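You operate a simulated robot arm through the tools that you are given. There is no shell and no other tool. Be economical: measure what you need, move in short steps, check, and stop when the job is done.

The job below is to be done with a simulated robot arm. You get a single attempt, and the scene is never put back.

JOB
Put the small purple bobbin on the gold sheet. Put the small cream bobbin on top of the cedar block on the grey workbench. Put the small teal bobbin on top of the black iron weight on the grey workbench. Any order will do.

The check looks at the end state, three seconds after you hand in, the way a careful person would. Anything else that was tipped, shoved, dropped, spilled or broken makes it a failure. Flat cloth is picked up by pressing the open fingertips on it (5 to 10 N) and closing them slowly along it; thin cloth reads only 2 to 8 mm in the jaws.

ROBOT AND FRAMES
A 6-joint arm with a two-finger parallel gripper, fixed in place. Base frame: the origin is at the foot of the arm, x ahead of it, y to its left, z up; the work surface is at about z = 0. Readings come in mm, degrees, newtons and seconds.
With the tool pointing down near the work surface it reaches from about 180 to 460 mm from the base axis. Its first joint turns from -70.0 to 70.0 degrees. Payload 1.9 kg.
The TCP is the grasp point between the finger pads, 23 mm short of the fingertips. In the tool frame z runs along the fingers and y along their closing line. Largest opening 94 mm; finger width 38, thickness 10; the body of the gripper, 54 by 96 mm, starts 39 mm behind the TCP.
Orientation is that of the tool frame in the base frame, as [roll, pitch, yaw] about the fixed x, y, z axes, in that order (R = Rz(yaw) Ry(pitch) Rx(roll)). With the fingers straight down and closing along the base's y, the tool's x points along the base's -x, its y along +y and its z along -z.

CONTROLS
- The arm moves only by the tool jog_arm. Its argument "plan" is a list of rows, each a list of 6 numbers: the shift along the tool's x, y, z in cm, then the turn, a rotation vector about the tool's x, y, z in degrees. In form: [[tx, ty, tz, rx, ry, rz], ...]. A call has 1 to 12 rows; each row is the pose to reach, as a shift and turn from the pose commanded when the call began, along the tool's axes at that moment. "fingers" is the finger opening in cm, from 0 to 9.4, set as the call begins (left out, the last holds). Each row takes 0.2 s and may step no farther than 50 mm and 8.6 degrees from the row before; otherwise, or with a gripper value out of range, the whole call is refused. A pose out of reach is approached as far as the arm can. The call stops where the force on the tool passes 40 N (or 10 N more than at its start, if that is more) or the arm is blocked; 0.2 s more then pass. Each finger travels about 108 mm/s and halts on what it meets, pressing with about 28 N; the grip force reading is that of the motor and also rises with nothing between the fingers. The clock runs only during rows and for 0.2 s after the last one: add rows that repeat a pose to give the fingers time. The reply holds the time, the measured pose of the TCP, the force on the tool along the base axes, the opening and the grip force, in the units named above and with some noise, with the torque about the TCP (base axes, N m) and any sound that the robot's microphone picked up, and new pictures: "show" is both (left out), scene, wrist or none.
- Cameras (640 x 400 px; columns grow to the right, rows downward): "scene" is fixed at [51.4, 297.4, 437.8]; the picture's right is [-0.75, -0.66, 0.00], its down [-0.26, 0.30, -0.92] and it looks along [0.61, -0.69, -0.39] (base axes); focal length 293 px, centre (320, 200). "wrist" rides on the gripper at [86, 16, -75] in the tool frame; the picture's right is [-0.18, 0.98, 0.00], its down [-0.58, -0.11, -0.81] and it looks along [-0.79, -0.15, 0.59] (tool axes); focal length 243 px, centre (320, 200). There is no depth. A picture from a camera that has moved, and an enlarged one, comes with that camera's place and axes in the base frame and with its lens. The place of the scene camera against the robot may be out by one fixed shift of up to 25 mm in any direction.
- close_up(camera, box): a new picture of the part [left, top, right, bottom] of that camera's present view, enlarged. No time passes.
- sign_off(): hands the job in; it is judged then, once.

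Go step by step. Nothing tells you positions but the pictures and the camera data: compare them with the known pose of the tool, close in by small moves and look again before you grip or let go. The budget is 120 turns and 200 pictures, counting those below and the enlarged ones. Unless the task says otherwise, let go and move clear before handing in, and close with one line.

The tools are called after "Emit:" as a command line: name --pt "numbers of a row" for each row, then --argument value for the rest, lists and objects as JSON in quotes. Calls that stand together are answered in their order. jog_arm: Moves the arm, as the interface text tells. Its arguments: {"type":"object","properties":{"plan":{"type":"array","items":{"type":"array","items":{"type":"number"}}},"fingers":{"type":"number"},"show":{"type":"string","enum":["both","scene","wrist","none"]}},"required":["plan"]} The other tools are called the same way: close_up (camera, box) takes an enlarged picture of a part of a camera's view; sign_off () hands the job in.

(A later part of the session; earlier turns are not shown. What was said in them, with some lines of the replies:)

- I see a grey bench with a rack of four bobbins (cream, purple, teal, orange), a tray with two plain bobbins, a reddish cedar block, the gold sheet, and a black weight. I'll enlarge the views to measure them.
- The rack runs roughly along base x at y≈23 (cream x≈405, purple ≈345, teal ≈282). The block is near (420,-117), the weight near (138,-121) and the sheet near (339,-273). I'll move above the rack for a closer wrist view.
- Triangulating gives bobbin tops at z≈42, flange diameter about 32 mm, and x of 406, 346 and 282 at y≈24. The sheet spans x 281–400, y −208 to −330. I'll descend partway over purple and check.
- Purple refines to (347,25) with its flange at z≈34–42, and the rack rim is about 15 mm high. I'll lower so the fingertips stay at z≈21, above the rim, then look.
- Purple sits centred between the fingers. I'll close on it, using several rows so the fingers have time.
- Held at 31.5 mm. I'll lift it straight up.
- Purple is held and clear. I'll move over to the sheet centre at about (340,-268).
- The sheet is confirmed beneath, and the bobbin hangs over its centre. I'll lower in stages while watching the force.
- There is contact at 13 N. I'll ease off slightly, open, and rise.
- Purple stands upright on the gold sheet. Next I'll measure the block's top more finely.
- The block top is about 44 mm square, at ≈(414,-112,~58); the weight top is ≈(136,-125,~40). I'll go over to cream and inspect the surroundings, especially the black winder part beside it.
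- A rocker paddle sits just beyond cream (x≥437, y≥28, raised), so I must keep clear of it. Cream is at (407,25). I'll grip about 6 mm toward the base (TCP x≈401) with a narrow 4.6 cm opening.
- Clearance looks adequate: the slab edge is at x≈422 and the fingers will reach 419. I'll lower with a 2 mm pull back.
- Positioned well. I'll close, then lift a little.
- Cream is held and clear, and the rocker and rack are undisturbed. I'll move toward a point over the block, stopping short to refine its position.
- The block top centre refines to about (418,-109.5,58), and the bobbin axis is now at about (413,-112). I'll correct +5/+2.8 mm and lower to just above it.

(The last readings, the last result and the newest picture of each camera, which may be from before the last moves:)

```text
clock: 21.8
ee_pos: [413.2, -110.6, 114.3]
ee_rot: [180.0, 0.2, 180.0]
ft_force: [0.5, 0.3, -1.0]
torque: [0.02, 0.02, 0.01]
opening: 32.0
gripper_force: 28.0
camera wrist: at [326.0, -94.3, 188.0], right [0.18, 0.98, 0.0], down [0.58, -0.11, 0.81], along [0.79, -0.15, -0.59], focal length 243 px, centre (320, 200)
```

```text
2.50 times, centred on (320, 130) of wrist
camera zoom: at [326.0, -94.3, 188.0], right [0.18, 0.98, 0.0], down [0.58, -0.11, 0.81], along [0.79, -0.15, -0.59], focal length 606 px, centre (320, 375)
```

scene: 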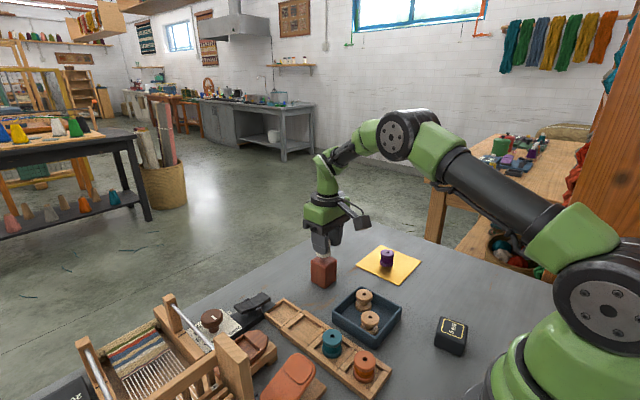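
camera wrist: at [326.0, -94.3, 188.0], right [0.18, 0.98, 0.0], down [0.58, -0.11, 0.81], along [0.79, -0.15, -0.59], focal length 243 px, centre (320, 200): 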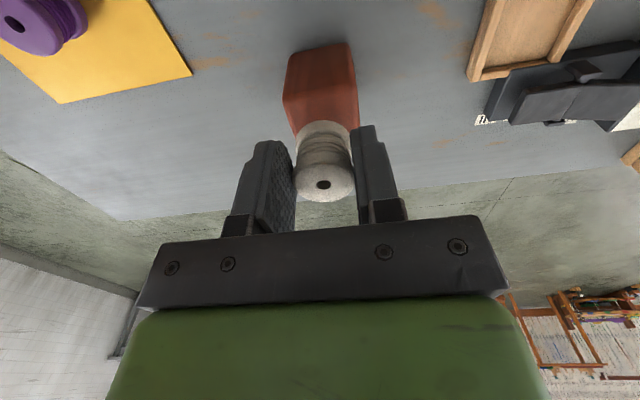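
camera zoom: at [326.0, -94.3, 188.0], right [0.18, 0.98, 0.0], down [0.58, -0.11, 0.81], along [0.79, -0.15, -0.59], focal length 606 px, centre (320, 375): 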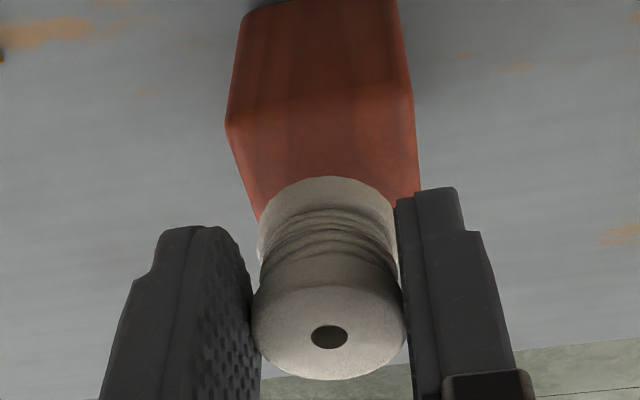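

The bobbin is aligned above the block. I'll lower gently toward contact.

Emit:
jog_arm --pt "0 0 0.5 0 0 0" --pt "0 0 1.0 0 0 0" --pt "0 0 1.0 0 0 0"

Emit:
close_up --camera "scene" --box '[295, 220, 355, 295]'

Emit:
close_up --camera "wrist" --box '[240, 50, 400, 210]'

```text
clock: 22.6
ee_pos: [413.2, -109.7, 104.0]
ee_rot: [179.9, 0.2, 180.0]
ft_force: [-0.2, 0.0, -0.2]
torque: [0.01, -0.05, 0.02]
opening: 32.4
gripper_force: 28.0
camera wrist: at [326.1, -94.1, 178.5], right [0.18, 0.98, 0.0], down [0.58, -0.11, 0.81], along [0.79, -0.15, -0.59], focal length 243 px, centre (320, 200)
```

scene: 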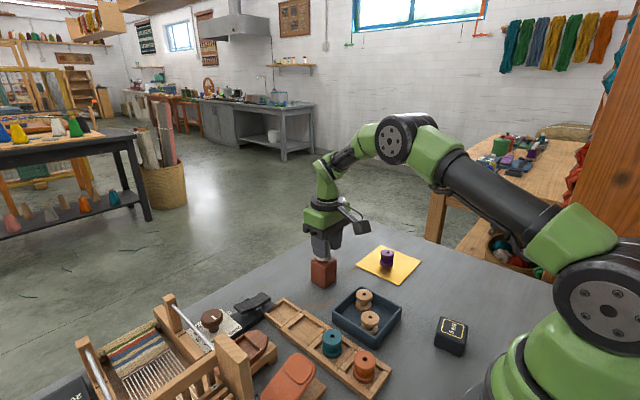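
wrist: 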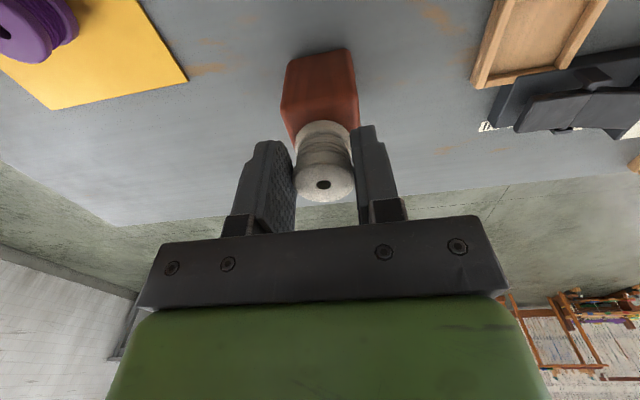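

```text
5.33 times, centred on (325, 258) of scene
camera zoom: at [51.4, 297.4, 437.8], right [-0.75, -0.66, 0.0], down [-0.26, 0.3, -0.92], along [0.61, -0.69, -0.39], focal length 1564 px, centre (293, -107)
```

zoom: 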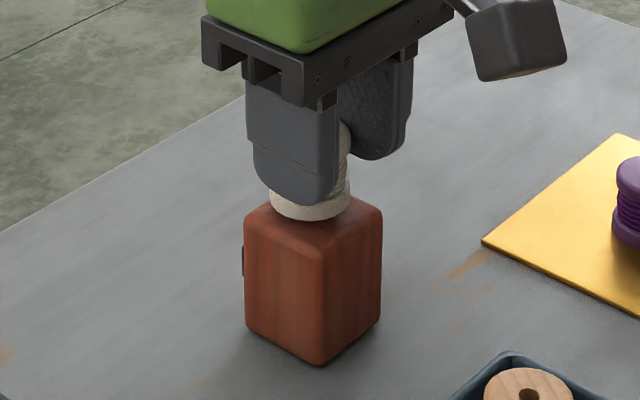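

```text
2.50 times, centred on (320, 130) of wrist
camera zoom: at [326.1, -94.1, 178.5], right [0.18, 0.98, 0.0], down [0.58, -0.11, 0.81], along [0.79, -0.15, -0.59], focal length 606 px, centre (320, 375)
```

zoom: 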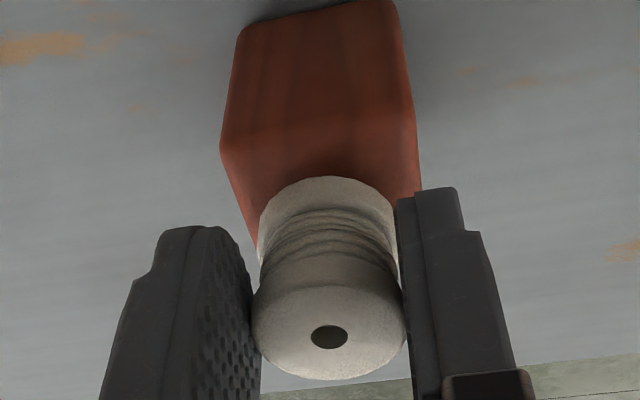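

It's about 3 mm from touching and perhaps 2–3 mm too far forward. I'll shift it back 2.5 mm and +y 1 mm, then feel for contact.

Emit:
jog_arm --pt "0.25 0.1 0 0 0 0" --pt "0.25 0.1 0.15 0 0 0" --pt "0.25 0.1 0.15 0 0 0" --show "none"

Emit:
close_up --camera "scene" --box '[295, 220, 355, 295]'

Emit:
close_up --camera "wrist" --box '[240, 50, 400, 210]'

```text
clock: 23.4
ee_pos: [410.0, -109.1, 102.1]
ee_rot: [179.9, 0.0, 180.0]
ft_force: [-0.2, 0.2, -0.5]
torque: [0.02, -0.03, 0.03]
opening: 32.3
gripper_force: 27.7
```

```text
5.33 times, centred on (325, 258) of scene
camera zoom: at [51.4, 297.4, 437.8], right [-0.75, -0.66, 0.0], down [-0.26, 0.3, -0.92], along [0.61, -0.69, -0.39], focal length 1564 px, centre (293, -107)
```

zoom: 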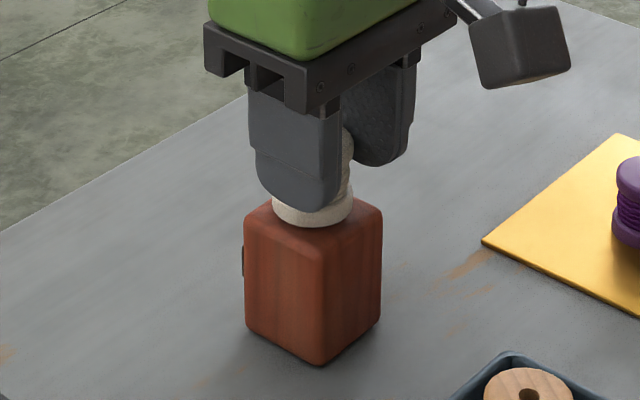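

```text
2.50 times, centred on (320, 130) of wrist
camera zoom: at [323.8, -93.0, 177.0], right [0.18, 0.98, 0.0], down [0.58, -0.11, 0.81], along [0.79, -0.15, -0.59], focal length 606 px, centre (320, 375)
```

zoom: 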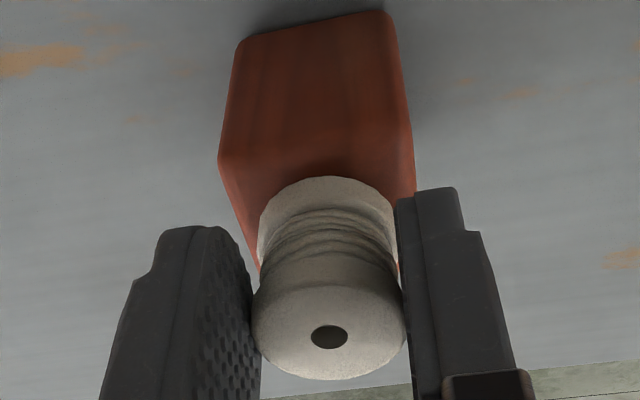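

Emit:
jog_arm --pt "0 0 0.1 0 0 0" --pt "0 0 0.15 0 0 0" --pt "0 0 0.15 0 0 0" --show "none"

```text
clock: 24.2
ee_pos: [411.3, -110.0, 100.5]
ee_rot: [180.0, 0.2, 179.9]
ft_force: [0.4, 0.5, 0.1]
torque: [-0.01, -0.01, 0.02]
opening: 32.2
gripper_force: 28.3
```

Emit:
jog_arm --pt "0 0 0.1 0 0 0" --pt "0 0 0.15 0 0 0" --pt "0 0 0.15 0 0 0" --show "none"

```text
clock: 25.0
ee_pos: [409.4, -108.9, 99.8]
ee_rot: [-180.0, 0.0, 179.9]
ft_force: [-0.3, -0.3, -0.2]
torque: [0.07, -0.03, 0.02]
opening: 32.3
gripper_force: 28.4
```

Emit:
jog_arm --pt "0 0 0.1 0 0 0" --pt "0 0 0.15 0 0 0" --pt "0 0 0.15 0 0 0" --show "none"

Emit:
close_up --camera "scene" --box '[295, 220, 355, 295]'

```text
clock: 25.8
ee_pos: [409.8, -109.8, 100.1]
ee_rot: [180.0, 0.2, 180.0]
ft_force: [-1.1, 0.9, 17.6]
torque: [0.04, -0.1, 0.04]
opening: 31.9
gripper_force: 27.8
```

```text
5.33 times, centred on (325, 258) of scene
camera zoom: at [51.4, 297.4, 437.8], right [-0.75, -0.66, 0.0], down [-0.26, 0.3, -0.92], along [0.61, -0.69, -0.39], focal length 1564 px, centre (293, -107)
```

zoom: 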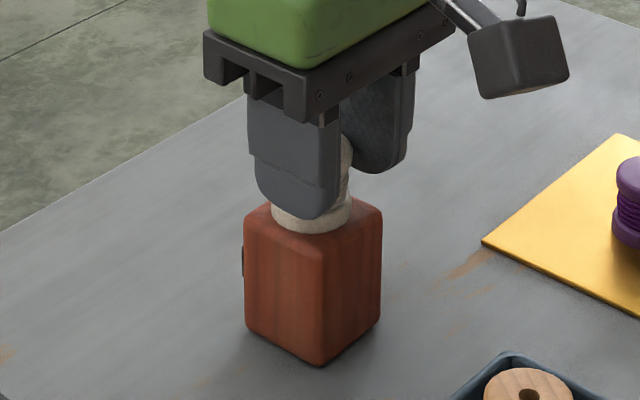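

Contact at 17 N. I'll ease off, open, and rise.

Emit:
jog_arm --pt "0 0 -0.1 0 0 0" --pt "0 0 -0.1 0 0 0" --show "none"

Emit:
jog_arm --pt "0 0 0 0 0 0" --pt "0 0 0 0 0 0" --pt "0 0 -0.5 0 0 0" --pt "0 0 -2 0 0 0" --pt "0 0 -5 0 0 0" --pt "0 0 -8 0 0 0" --pt "0 0 -8 0 0 0" --fingers 5.0

Emit:
close_up --camera "scene" --box '[280, 220, 400, 300]'

Emit:
close_up --camera "wrist" --box '[240, 0, 400, 200]'

```text
clock: 26.4
ee_pos: [409.3, -111.1, 99.5]
ee_rot: [-179.9, 0.2, 180.0]
ft_force: [3.1, -1.0, 11.0]
torque: [-0.06, -0.23, 0.0]
opening: 32.2
gripper_force: 28.2
```

```text
clock: 28.0
ee_pos: [410.5, -110.3, 180.0]
ee_rot: [-180.0, 0.1, 180.0]
ft_force: [0.0, -1.0, 0.6]
torque: [-0.02, 0.0, -0.02]
opening: 50.0
gripper_force: 0.1
camera wrist: at [323.8, -92.6, 253.9], right [0.18, 0.98, 0.0], down [0.58, -0.11, 0.81], along [0.79, -0.15, -0.59], focal length 243 px, centre (320, 200)
```

scene: 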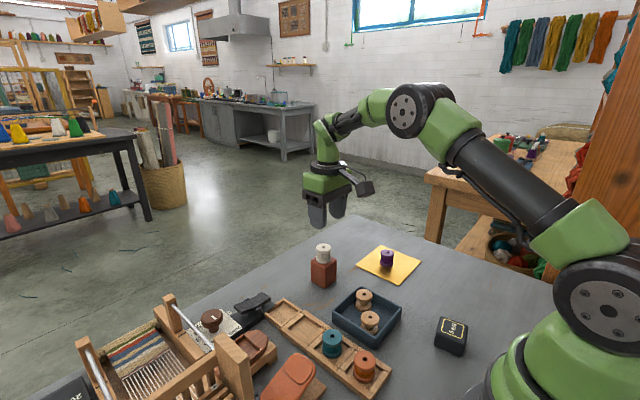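
wrist: 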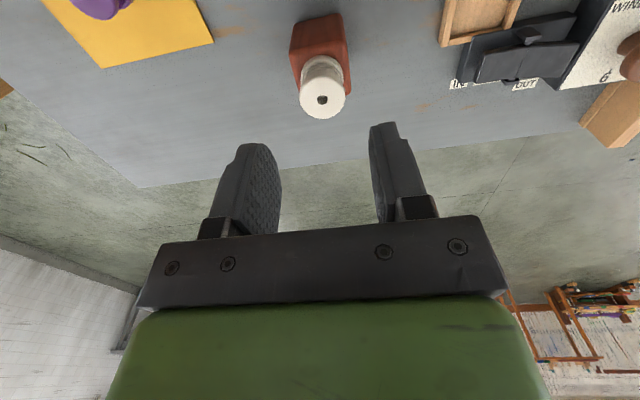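

```text
5.00 times, centred on (340, 260) of scene
camera zoom: at [51.4, 297.4, 437.8], right [-0.75, -0.66, 0.0], down [-0.26, 0.3, -0.92], along [0.61, -0.69, -0.39], focal length 1467 px, centre (220, -100)
```

zoom: 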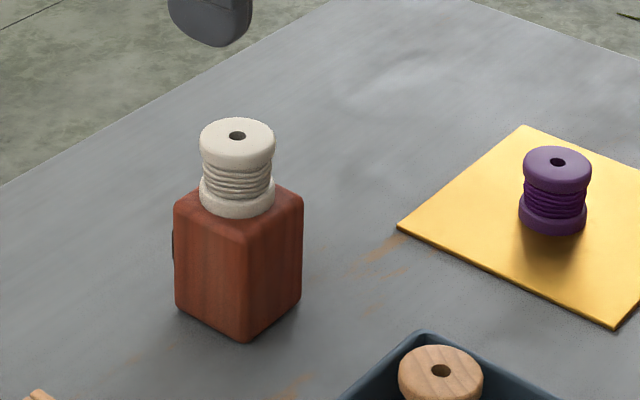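

```text
2.00 times, centred on (320, 100) of wrist
camera zoom: at [323.8, -92.6, 253.9], right [0.18, 0.98, 0.0], down [0.58, -0.11, 0.81], along [0.79, -0.15, -0.59], focal length 485 px, centre (320, 400)
```

zoom: 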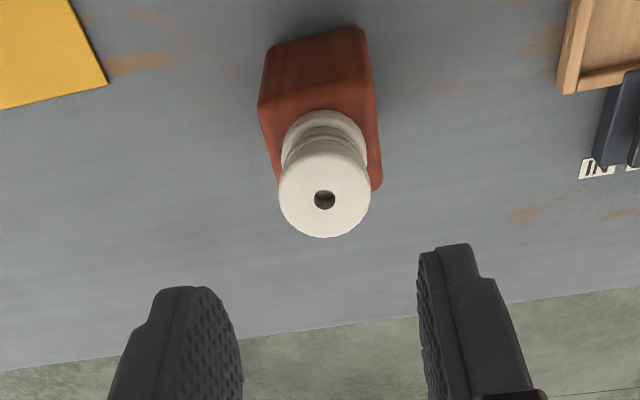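

Cream stands upright on the cedar block. Now I'll go to teal at about (282,25).

Emit:
jog_arm --pt "2.5 2.7 0 0 0 0" --pt "5.2 5.4 0 0 0 0" --pt "7.8 8.1 0 0 0 0" --pt "10.4 10.8 0 0 0 0" --pt "12.8 13.5 0 0 0 0" --pt "12.8 13.5 4 0 0 0" --pt "12.8 13.5 8.5 0 0 0" --pt "12.8 13.5 10.5 0 0 0" --pt "12.8 13.5 10.5 0 0 0"

Emit:
close_up --camera "wrist" --box '[220, 60, 460, 220]'

Emit:
close_up --camera "scene" --box '[270, 290, 410, 400]'

```text
clock: 30.0
ee_pos: [283.2, 25.8, 73.8]
ee_rot: [179.9, 0.1, 179.9]
ft_force: [0.2, 0.5, 0.4]
torque: [0.01, -0.03, -0.02]
opening: 49.9
gripper_force: 0.1
camera wrist: at [196.5, 42.9, 148.3], right [0.18, 0.98, 0.0], down [0.58, -0.11, 0.81], along [0.79, -0.15, -0.59], focal length 243 px, centre (320, 200)
```

scene: 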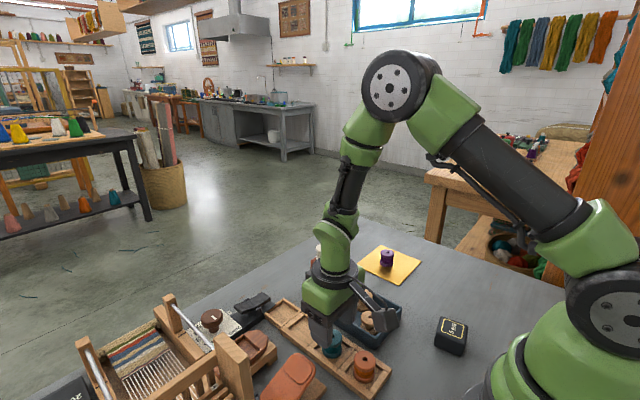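
wrist: 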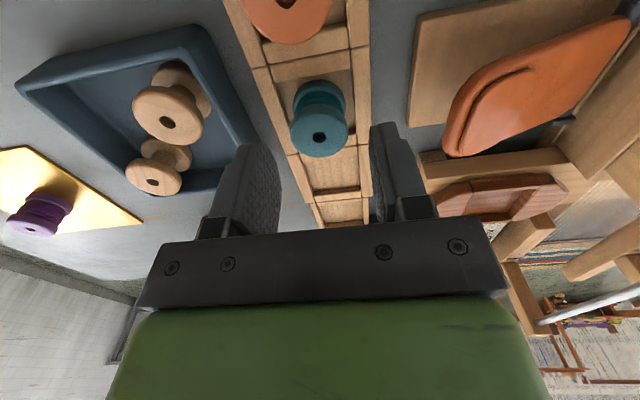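

```text
2.50 times, centred on (340, 140) of wrist
camera zoom: at [196.5, 42.9, 148.3], right [0.18, 0.98, 0.0], down [0.58, -0.11, 0.81], along [0.79, -0.15, -0.59], focal length 606 px, centre (270, 350)
```

zoom: 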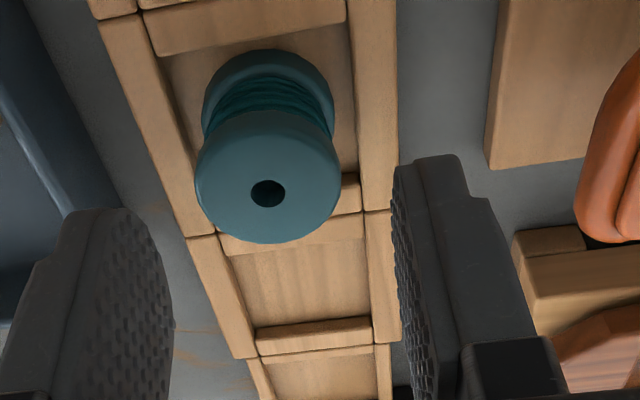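

```text
3.64 times, centred on (340, 345) of scene
camera zoom: at [51.4, 297.4, 437.8], right [-0.75, -0.66, 0.0], down [-0.26, 0.3, -0.92], along [0.61, -0.69, -0.39], focal length 1067 px, centre (247, -327)
```

zoom: 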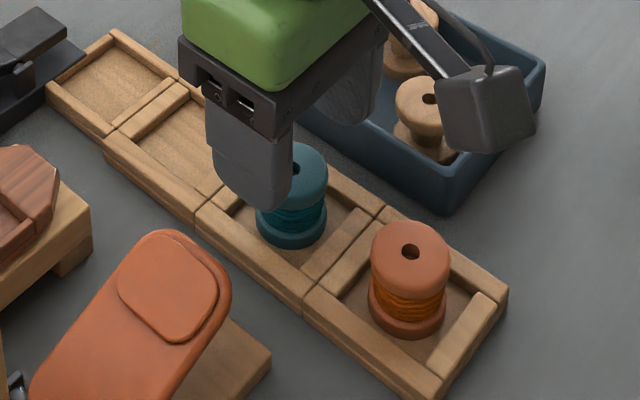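

Teal is at (282.5,26), directly below the TCP. I'll descend and grip.

Emit:
jog_arm --pt "0 0 1.5 0 0 0" --pt "0 0 2.85 0 0 0" --pt "0 0 2.85 0 0 0" --show "scene"

Emit:
jog_arm --pt "0 0 0 0 0 0" --pt "0 0 0 0 0 0" --pt "0 0 0 0 0 0" --pt "0 0 0 0 0 0" --fingers 2.6 --show "wrist"

```text
clock: 30.8
ee_pos: [281.8, 25.5, 45.4]
ee_rot: [-180.0, 0.1, 180.0]
ft_force: [-0.1, -0.5, -0.1]
torque: [0.01, 0.02, -0.01]
opening: 50.3
gripper_force: 0.0
```

scene: 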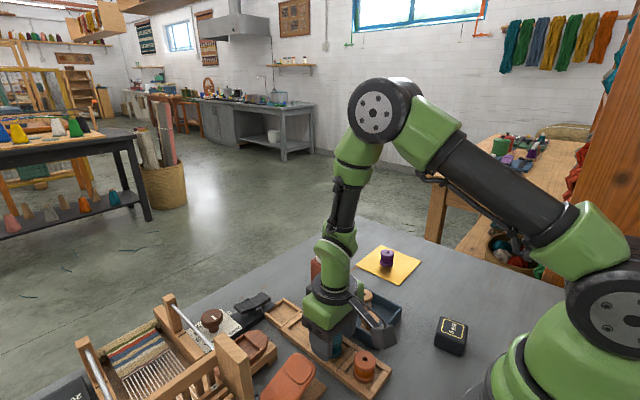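

```text
clock: 31.8
ee_pos: [281.1, 26.0, 46.2]
ee_rot: [-180.0, 0.1, -179.9]
ft_force: [-0.1, -0.5, -0.8]
torque: [-0.03, 0.02, 0.01]
opening: 31.7
gripper_force: 28.0
camera wrist: at [196.1, 42.5, 119.8], right [0.18, 0.98, 0.0], down [0.58, -0.11, 0.81], along [0.79, -0.15, -0.59], focal length 243 px, centre (320, 200)
```

wrist: 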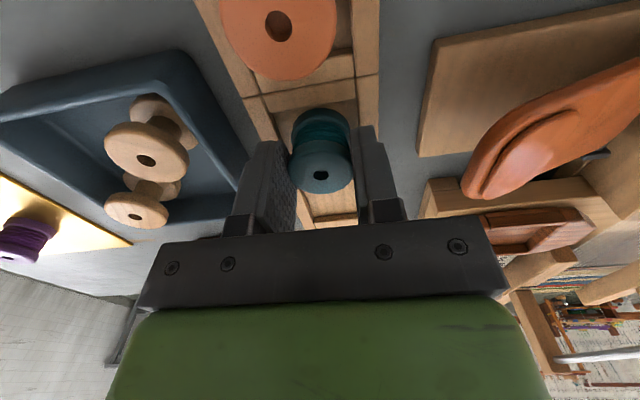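

Teal is held at 31.7 mm. I'll lift, then move toward the weight while turning the tool 45° so the wrist camera stays clear of the arm base.

Emit:
jog_arm --pt "0 0 -1.5 0 0 0" --pt "0 0 -4.5 0 0 0" --pt "0 0 -8.5 0 0 0" --pt "0 0 -12 0 0 0" --pt "0 0 -12 0 0 0" --show "none"

Emit:
jog_arm --pt "0.8 -2 0 0 0 -8" --pt "1.6 -4 0 0 0 -16" --pt "2.4 -6 0 0 0 -24" --pt "3.2 -8 0 0 0 -32" --pt "4 -10 0 0 0 -40" --pt "4.2 -11 0 0 0 -45" --pt "4.2 -11 0 0 0 -45"

```text
clock: 33.0
ee_pos: [282.2, 25.5, 166.0]
ee_rot: [179.9, 0.2, -180.0]
ft_force: [-0.4, -0.6, -0.5]
torque: [-0.04, 0.01, -0.01]
opening: 31.6
gripper_force: 28.7
```

```text
clock: 34.6
ee_pos: [238.7, -85.1, 165.7]
ee_rot: [-179.9, 0.2, -135.0]
ft_force: [0.1, 0.5, -0.4]
torque: [0.0, 0.02, 0.02]
opening: 31.5
gripper_force: 28.3
camera wrist: at [167.1, -134.7, 239.9], right [-0.57, 0.82, 0.0], down [0.49, 0.33, 0.81], along [0.67, 0.46, -0.59], focal length 243 px, centre (320, 200)
```

scene: 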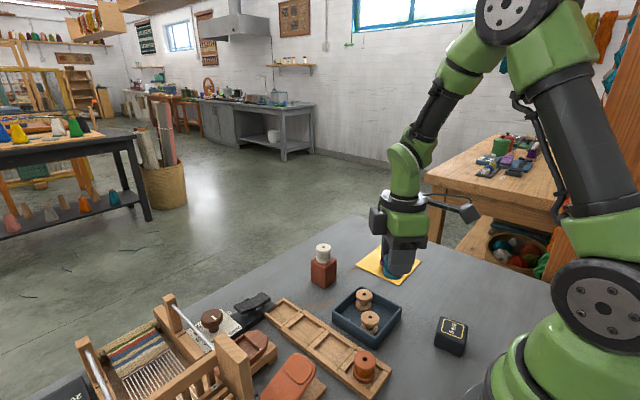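
wrist: 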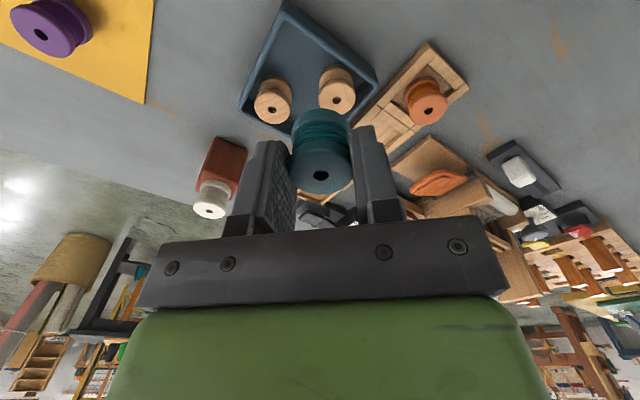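

The turn went the intended way. I'll move in over the weight, staying high for now.

Emit:
jog_arm --pt "2.2 0.7 0 0 0 0" --pt "4.5 1.4 0 0 0 0" --pt "6.8 2.1 0 0 0 0" --pt "9.1 2.76 0 0 0 0" --pt "9.1 2.76 0 0 0 0"

Emit:
close_up --camera "wrist" --box '[220, 0, 420, 210]'

Emit:
close_up --camera "scene" --box '[380, 200, 540, 370]'

```text
clock: 35.8
ee_pos: [155.2, -129.6, 165.8]
ee_rot: [-179.9, 0.1, -135.0]
ft_force: [-1.0, 0.2, 0.0]
torque: [0.01, 0.01, 0.03]
opening: 31.8
gripper_force: 28.0
camera wrist: at [83.0, -178.5, 240.1], right [-0.56, 0.83, 0.0], down [0.49, 0.33, 0.81], along [0.67, 0.46, -0.59], focal length 243 px, centre (320, 200)
```

scene: 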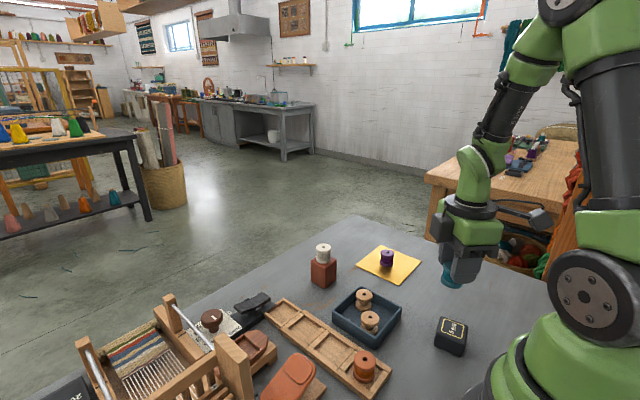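
wrist: 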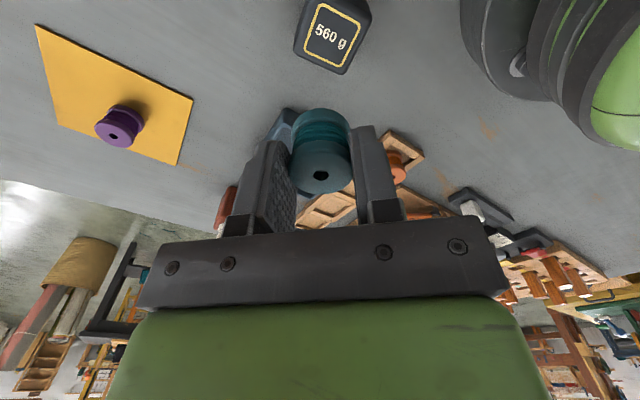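

```text
1.90 times, centred on (320, 105) of wrist
camera zoom: at [83.0, -178.5, 240.1], right [-0.56, 0.83, 0.0], down [0.49, 0.33, 0.81], along [0.67, 0.46, -0.59], focal length 462 px, centre (320, 381)
```

zoom: 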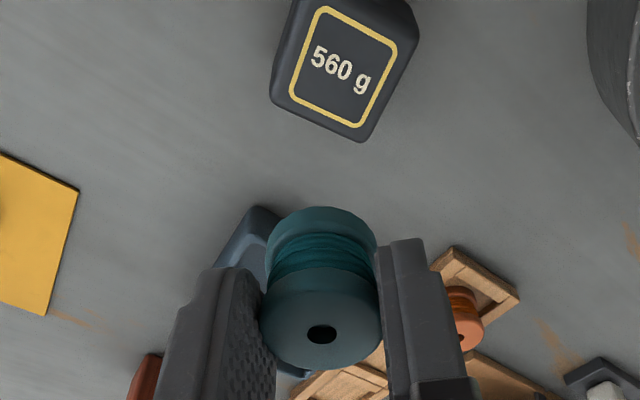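

```text
2.35 times, centred on (460, 285) of scene
camera zoom: at [51.4, 297.4, 437.8], right [-0.75, -0.66, 0.0], down [-0.26, 0.3, -0.92], along [0.61, -0.69, -0.39], focal length 690 px, centre (-9, 0)
```

zoom: 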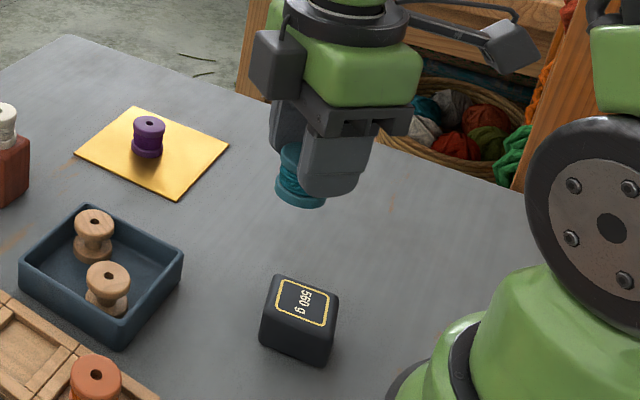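

The weight top centre measures about (136.5,-129,~39). I'll move above it and part-way down.

Emit:
jog_arm --pt "0.66 0.66 0 0 0 0" --pt "1.32 1.32 0 0 0 0" --pt "1.32 1.32 2.5 0 0 0" --pt "1.32 1.32 5 0 0 0" --pt "1.32 1.32 5 0 0 0"

Emit:
close_up --camera "wrist" --box '[220, 0, 420, 210]'

Emit:
close_up --camera "scene" --box '[400, 240, 510, 370]'

```text
clock: 37.0
ee_pos: [138.4, -129.4, 114.5]
ee_rot: [-180.0, 0.1, -135.0]
ft_force: [0.1, 0.4, 0.7]
torque: [0.0, 0.0, -0.01]
opening: 31.6
gripper_force: 27.8
camera wrist: at [65.1, -177.9, 189.0], right [-0.56, 0.83, 0.0], down [0.49, 0.33, 0.81], along [0.67, 0.46, -0.59], focal length 243 px, centre (320, 200)
```

scene: 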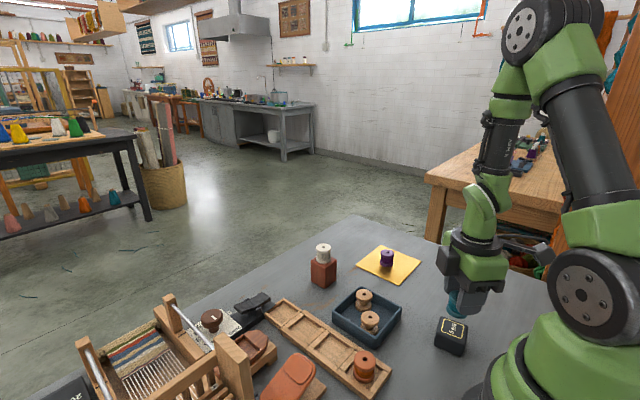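
wrist: 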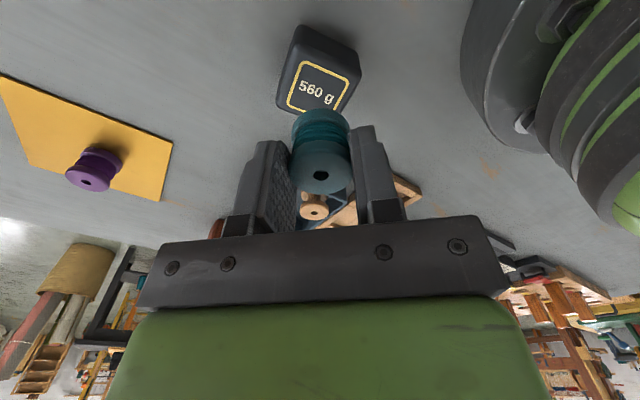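

```text
1.90 times, centred on (320, 105) of wrist
camera zoom: at [65.1, -177.9, 189.0], right [-0.56, 0.83, 0.0], down [0.49, 0.33, 0.81], along [0.67, 0.46, -0.59], focal length 462 px, centre (320, 381)
```

zoom: 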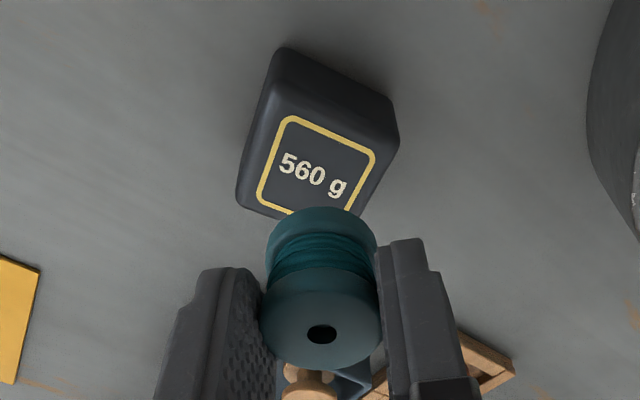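

```text
3.08 times, centred on (455, 305) of scene
camera zoom: at [51.4, 297.4, 437.8], right [-0.75, -0.66, 0.0], down [-0.26, 0.3, -0.92], along [0.61, -0.69, -0.39], focal length 902 px, centre (-95, -123)
```

zoom: 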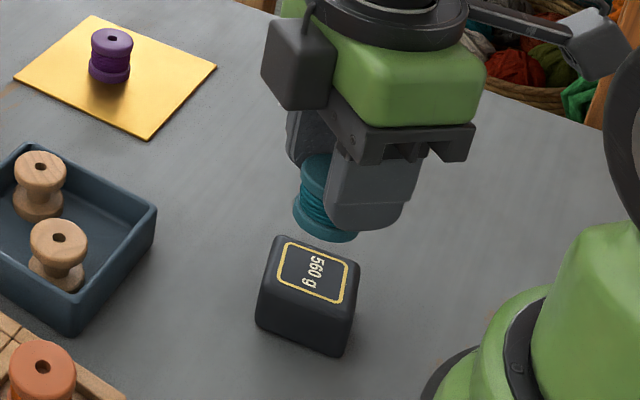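

Alignment looks right in both views, within about 1–2 mm. I'll lower further toward the weight.

Emit:
jog_arm --pt "0.1 0 1 0 0 0" --pt "0.1 0 2.5 0 0 0" --pt "0.1 0 2.5 0 0 0" --show "none"

Emit:
close_up --camera "wrist" --box '[240, 40, 400, 200]'

Emit:
close_up --camera "scene" --box '[410, 270, 500, 370]'

```text
clock: 37.8
ee_pos: [137.6, -130.0, 90.8]
ee_rot: [-180.0, 0.1, -135.0]
ft_force: [-0.4, 0.1, -0.2]
torque: [-0.02, 0.02, 0.03]
opening: 31.6
gripper_force: 28.3
```

```text
2.50 times, centred on (320, 120) of wrist
camera zoom: at [64.7, -179.5, 164.2], right [-0.56, 0.83, 0.0], down [0.49, 0.33, 0.81], along [0.67, 0.46, -0.59], focal length 606 px, centre (320, 400)
```

zoom: 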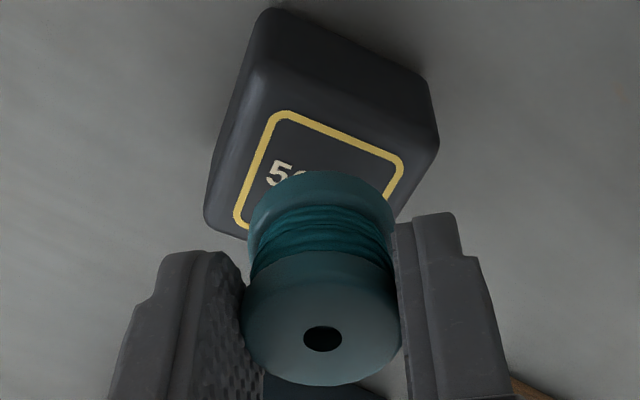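

```text
4.00 times, centred on (455, 320) of scene
camera zoom: at [51.4, 297.4, 437.8], right [-0.75, -0.66, 0.0], down [-0.26, 0.3, -0.92], along [0.61, -0.69, -0.39], focal length 1173 px, centre (-220, -280)
```

zoom: 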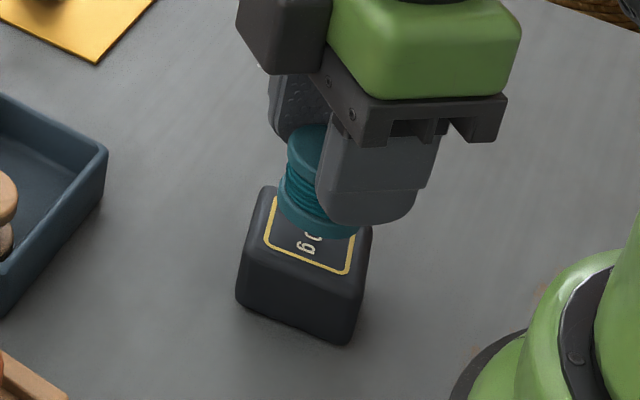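

Emit:
jog_arm --pt "0 0 0.4 0 0 0" --pt "0 0 0.6 0 0 0" --pt "0 0 0.6 0 0 0" --show "none"

Emit:
close_up --camera "wrist" --box '[240, 40, 400, 200]'

Emit:
close_up --camera "scene" --box '[410, 270, 500, 370]'

```text
clock: 38.6
ee_pos: [137.3, -129.9, 84.1]
ee_rot: [-180.0, 0.0, -135.0]
ft_force: [0.1, -0.3, -0.1]
torque: [0.0, -0.01, -0.02]
opening: 31.4
gripper_force: 27.9
```

```text
2.50 times, centred on (320, 120) of wrist
camera zoom: at [64.9, -179.3, 158.4], right [-0.56, 0.83, 0.0], down [0.49, 0.33, 0.81], along [0.67, 0.46, -0.59], focal length 606 px, centre (320, 400)
```

zoom: 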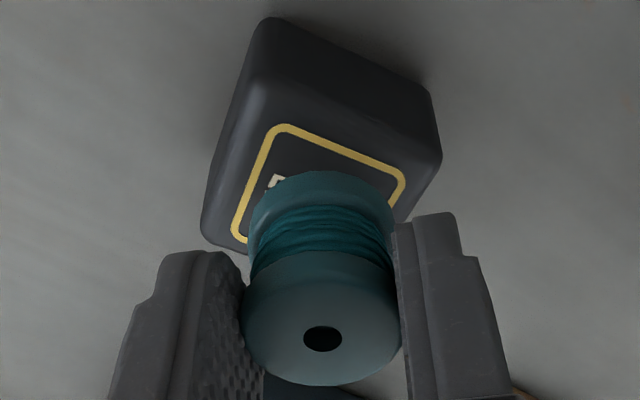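

```text
4.00 times, centred on (455, 320) of scene
camera zoom: at [51.4, 297.4, 437.8], right [-0.75, -0.66, 0.0], down [-0.26, 0.3, -0.92], along [0.61, -0.69, -0.39], focal length 1173 px, centre (-220, -280)
```

zoom: 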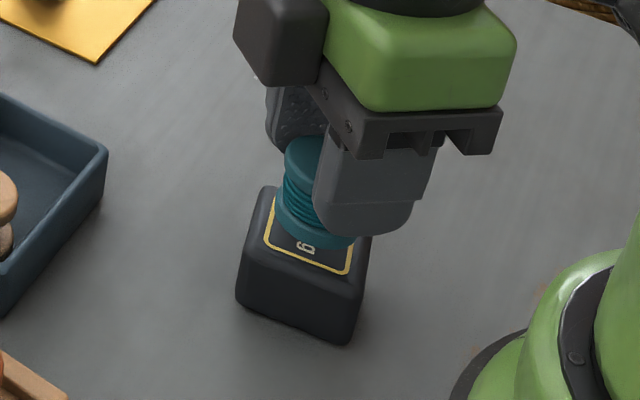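

Emit:
jog_arm --pt "0 0 0.1 0 0 0" --pt "0 0 0.2 0 0 0" --pt "0 0 0.2 0 0 0" --show "none"

Emit:
jog_arm --pt "0 0 0.1 0 0 0" --pt "0 0 0.15 0 0 0" --pt "0 0 0.15 0 0 0" --show "none"

Emit:
close_up --camera "wrist" --box '[240, 40, 400, 200]'

Emit:
close_up --camera "scene" --box '[410, 270, 500, 370]'

```text
clock: 39.4
ee_pos: [136.9, -129.8, 81.3]
ee_rot: [-180.0, 0.0, -135.0]
ft_force: [0.3, -0.2, -0.5]
torque: [-0.01, 0.02, 0.0]
opening: 31.5
gripper_force: 28.1
```

```text
clock: 40.2
ee_pos: [136.5, -130.9, 79.4]
ee_rot: [-179.9, 0.1, -135.0]
ft_force: [-0.1, 0.0, 0.4]
torque: [0.01, -0.01, -0.01]
opening: 31.4
gripper_force: 27.8
```

```text
2.50 times, centred on (320, 120) of wrist
camera zoom: at [64.4, -179.1, 155.1], right [-0.56, 0.83, 0.0], down [0.49, 0.33, 0.81], along [0.67, 0.46, -0.59], focal length 606 px, centre (320, 400)
```

zoom: 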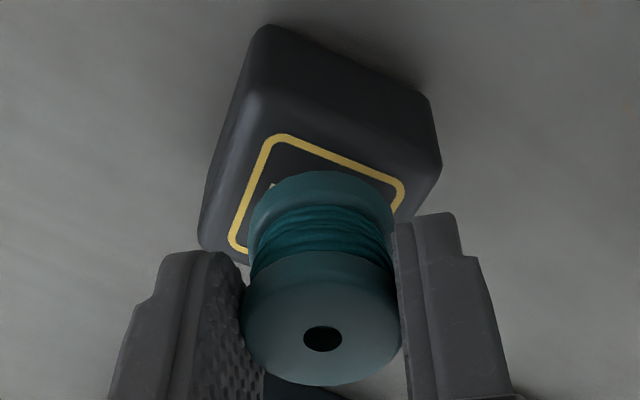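

```text
4.00 times, centred on (455, 320) of scene
camera zoom: at [51.4, 297.4, 437.8], right [-0.75, -0.66, 0.0], down [-0.26, 0.3, -0.92], along [0.61, -0.69, -0.39], focal length 1173 px, centre (-220, -280)
```

zoom: 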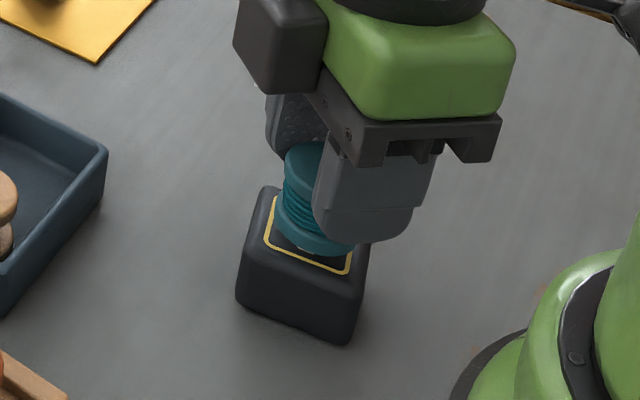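

Emit:
jog_arm --pt "0 0 0.1 0 0 0" --pt "0 0 0.15 0 0 0" --pt "0 0 0.15 0 0 0" --show "none"

```text
clock: 41.0
ee_pos: [136.3, -130.5, 78.8]
ee_rot: [-179.9, 0.1, -135.0]
ft_force: [-0.3, -0.4, 0.9]
torque: [0.01, 0.0, -0.03]
opening: 31.5
gripper_force: 27.7
```

Emit:
jog_arm --pt "0 0 0.1 0 0 0" --pt "0 0 0.15 0 0 0" --pt "0 0 0.15 0 0 0" --show "none"

```text
clock: 41.8
ee_pos: [137.0, -131.6, 77.6]
ee_rot: [180.0, 0.1, -135.0]
ft_force: [-0.5, 0.8, 0.1]
torque: [0.02, -0.01, 0.02]
opening: 31.8
gripper_force: 27.5
```

Emit:
jog_arm --pt "0 0 0.1 0 0 0" --pt "0 0 0.15 0 0 0" --pt "0 0 0.15 0 0 0" --show "none"

Emit:
close_up --camera "wrist" --box '[240, 40, 400, 200]'

Emit:
close_up --camera "scene" --box '[410, 270, 500, 370]'

```text
clock: 42.6
ee_pos: [137.2, -130.2, 76.2]
ee_rot: [-179.9, 0.1, -135.1]
ft_force: [-0.2, 0.7, -0.6]
torque: [-0.04, -0.01, 0.0]
opening: 31.3
gripper_force: 28.0
```

```text
2.50 times, centred on (320, 120) of wrist
camera zoom: at [64.5, -179.4, 150.4], right [-0.56, 0.83, 0.0], down [0.49, 0.33, 0.81], along [0.67, 0.46, -0.59], focal length 606 px, centre (320, 400)
```

zoom: 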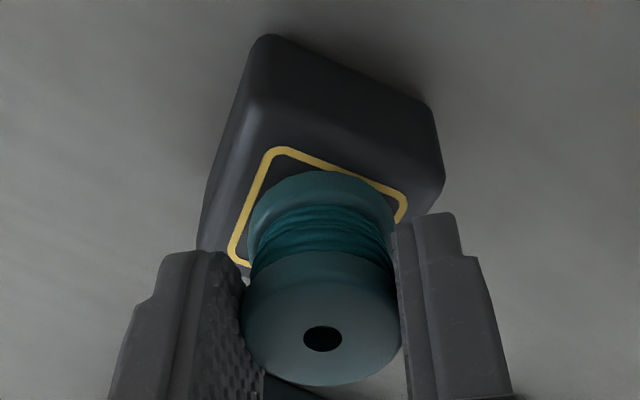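

```text
4.00 times, centred on (455, 320) of scene
camera zoom: at [51.4, 297.4, 437.8], right [-0.75, -0.66, 0.0], down [-0.26, 0.3, -0.92], along [0.61, -0.69, -0.39], focal length 1173 px, centre (-220, -280)
```

zoom: 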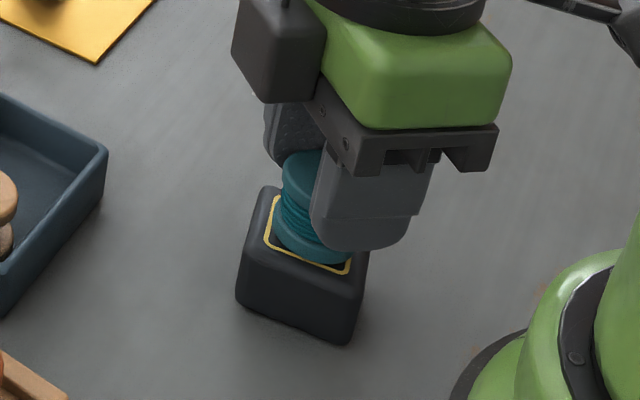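

The bobbin sits inside the label outline and is almost down. I'll continue in small steps.

Emit:
jog_arm --pt "0 0 0.1 0 0 0" --pt "0 0 0.15 0 0 0" --pt "0 0 0.15 0 0 0" --show "none"

```text
clock: 43.4
ee_pos: [136.5, -130.6, 75.0]
ee_rot: [-179.9, 0.0, -134.9]
ft_force: [-0.1, -0.4, 0.3]
torque: [0.02, -0.04, -0.05]
opening: 31.5
gripper_force: 28.0
```

Emit:
jog_arm --pt "0 0 0.1 0 0 0" --pt "0 0 0.15 0 0 0" --pt "0 0 0.15 0 0 0" --show "none"

```text
clock: 44.2
ee_pos: [137.1, -130.4, 72.3]
ee_rot: [-179.9, 0.0, -135.0]
ft_force: [-0.2, 0.8, 5.4]
torque: [0.01, -0.01, 0.04]
opening: 31.3
gripper_force: 27.8
```

Light contact at 5 N. I'll check, then release.

Emit:
close_up --camera "scene" --box '[410, 270, 500, 370]'

Emit:
close_up --camera "wrist" --box '[240, 40, 400, 200]'

```text
4.00 times, centred on (455, 320) of scene
camera zoom: at [51.4, 297.4, 437.8], right [-0.75, -0.66, 0.0], down [-0.26, 0.3, -0.92], along [0.61, -0.69, -0.39], focal length 1173 px, centre (-220, -280)
```

zoom: 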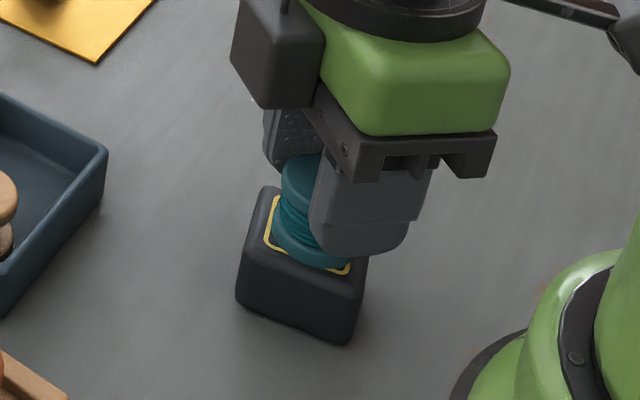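

```text
2.50 times, centred on (320, 120) of wrist
camera zoom: at [64.4, -179.4, 147.4], right [-0.56, 0.83, 0.0], down [0.49, 0.33, 0.81], along [0.67, 0.46, -0.59], focal length 606 px, centre (320, 400)
```

zoom: 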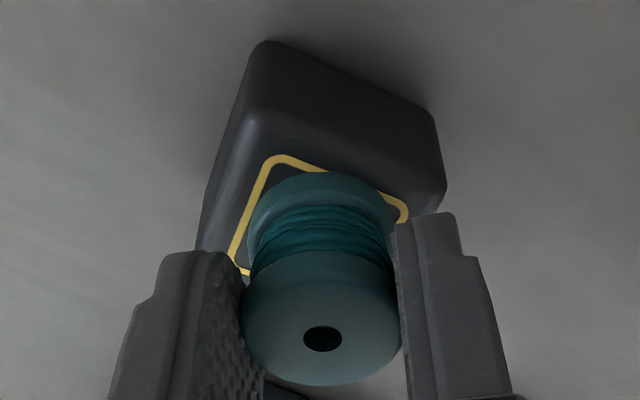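

Well placed on the weight. I'll release and rise.

Emit:
jog_arm --pt "0 0 0 0 0 0" --pt "0 0 0 0 0 0" --pt "0 0 -0.5 0 0 0" --pt "0 0 -2 0 0 0" --pt "0 0 -5 0 0 0" --pt "0 0 -9 0 0 0" --pt "0 0 -11 0 0 0" --pt "0 0 -11 0 0 0" --fingers 5.0

Emit:
close_up --camera "scene" --box '[230, 230, 480, 400]'

Emit:
close_up --camera "scene" --box '[410, 270, 500, 370]'

```text
clock: 46.0
ee_pos: [136.8, -129.8, 183.8]
ee_rot: [179.9, 0.1, -135.0]
ft_force: [-0.3, 0.2, 0.0]
torque: [0.01, 0.0, 0.0]
opening: 50.0
gripper_force: 0.1
camera wrist: at [64.5, -179.4, 257.9], right [-0.56, 0.83, 0.0], down [0.49, 0.33, 0.81], along [0.67, 0.46, -0.59], focal length 243 px, centre (320, 200)
```

scene: 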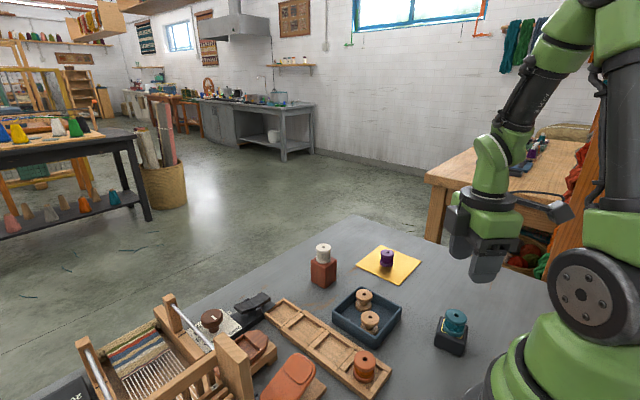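
wrist: 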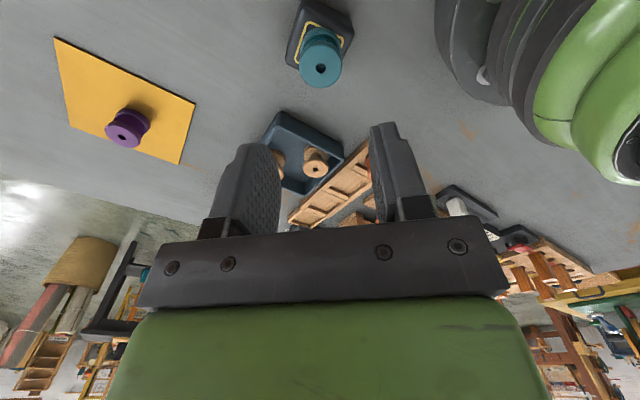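

```text
2.35 times, centred on (355, 315) of scene
camera zoom: at [51.4, 297.4, 437.8], right [-0.75, -0.66, 0.0], down [-0.26, 0.3, -0.92], along [0.61, -0.69, -0.39], focal length 690 px, centre (238, -71)
```

zoom: 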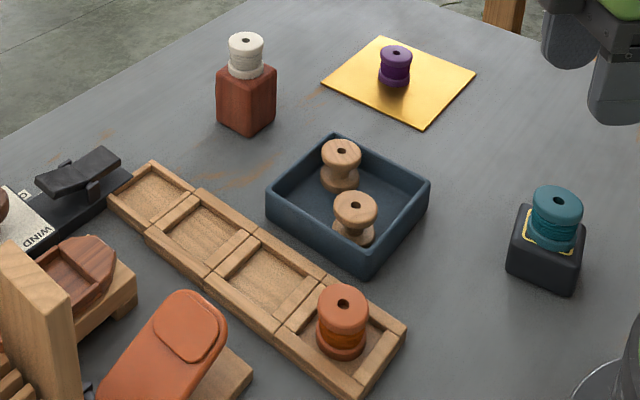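

```text
4.00 times, centred on (455, 320) of scene
camera zoom: at [51.4, 297.4, 437.8], right [-0.75, -0.66, 0.0], down [-0.26, 0.3, -0.92], along [0.61, -0.69, -0.39], focal length 1173 px, centre (-220, -280)
```

zoom: 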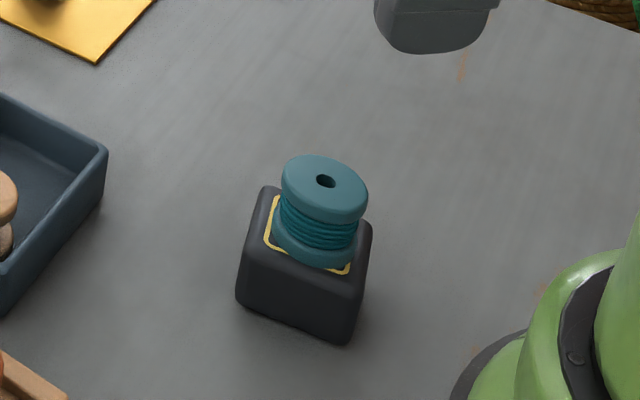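

All three bobbins stand upright in their places, nothing else has moved, and the arm is clear. I'm handing in now.

Emit:
sign_off

```text
The job is handed in.
```

The purple bobbin is on the gold sheet, the cream one on the cedar block and the teal one on the iron weight; all three were upright, with nothing else disturbed, in my last pictures before handing in.
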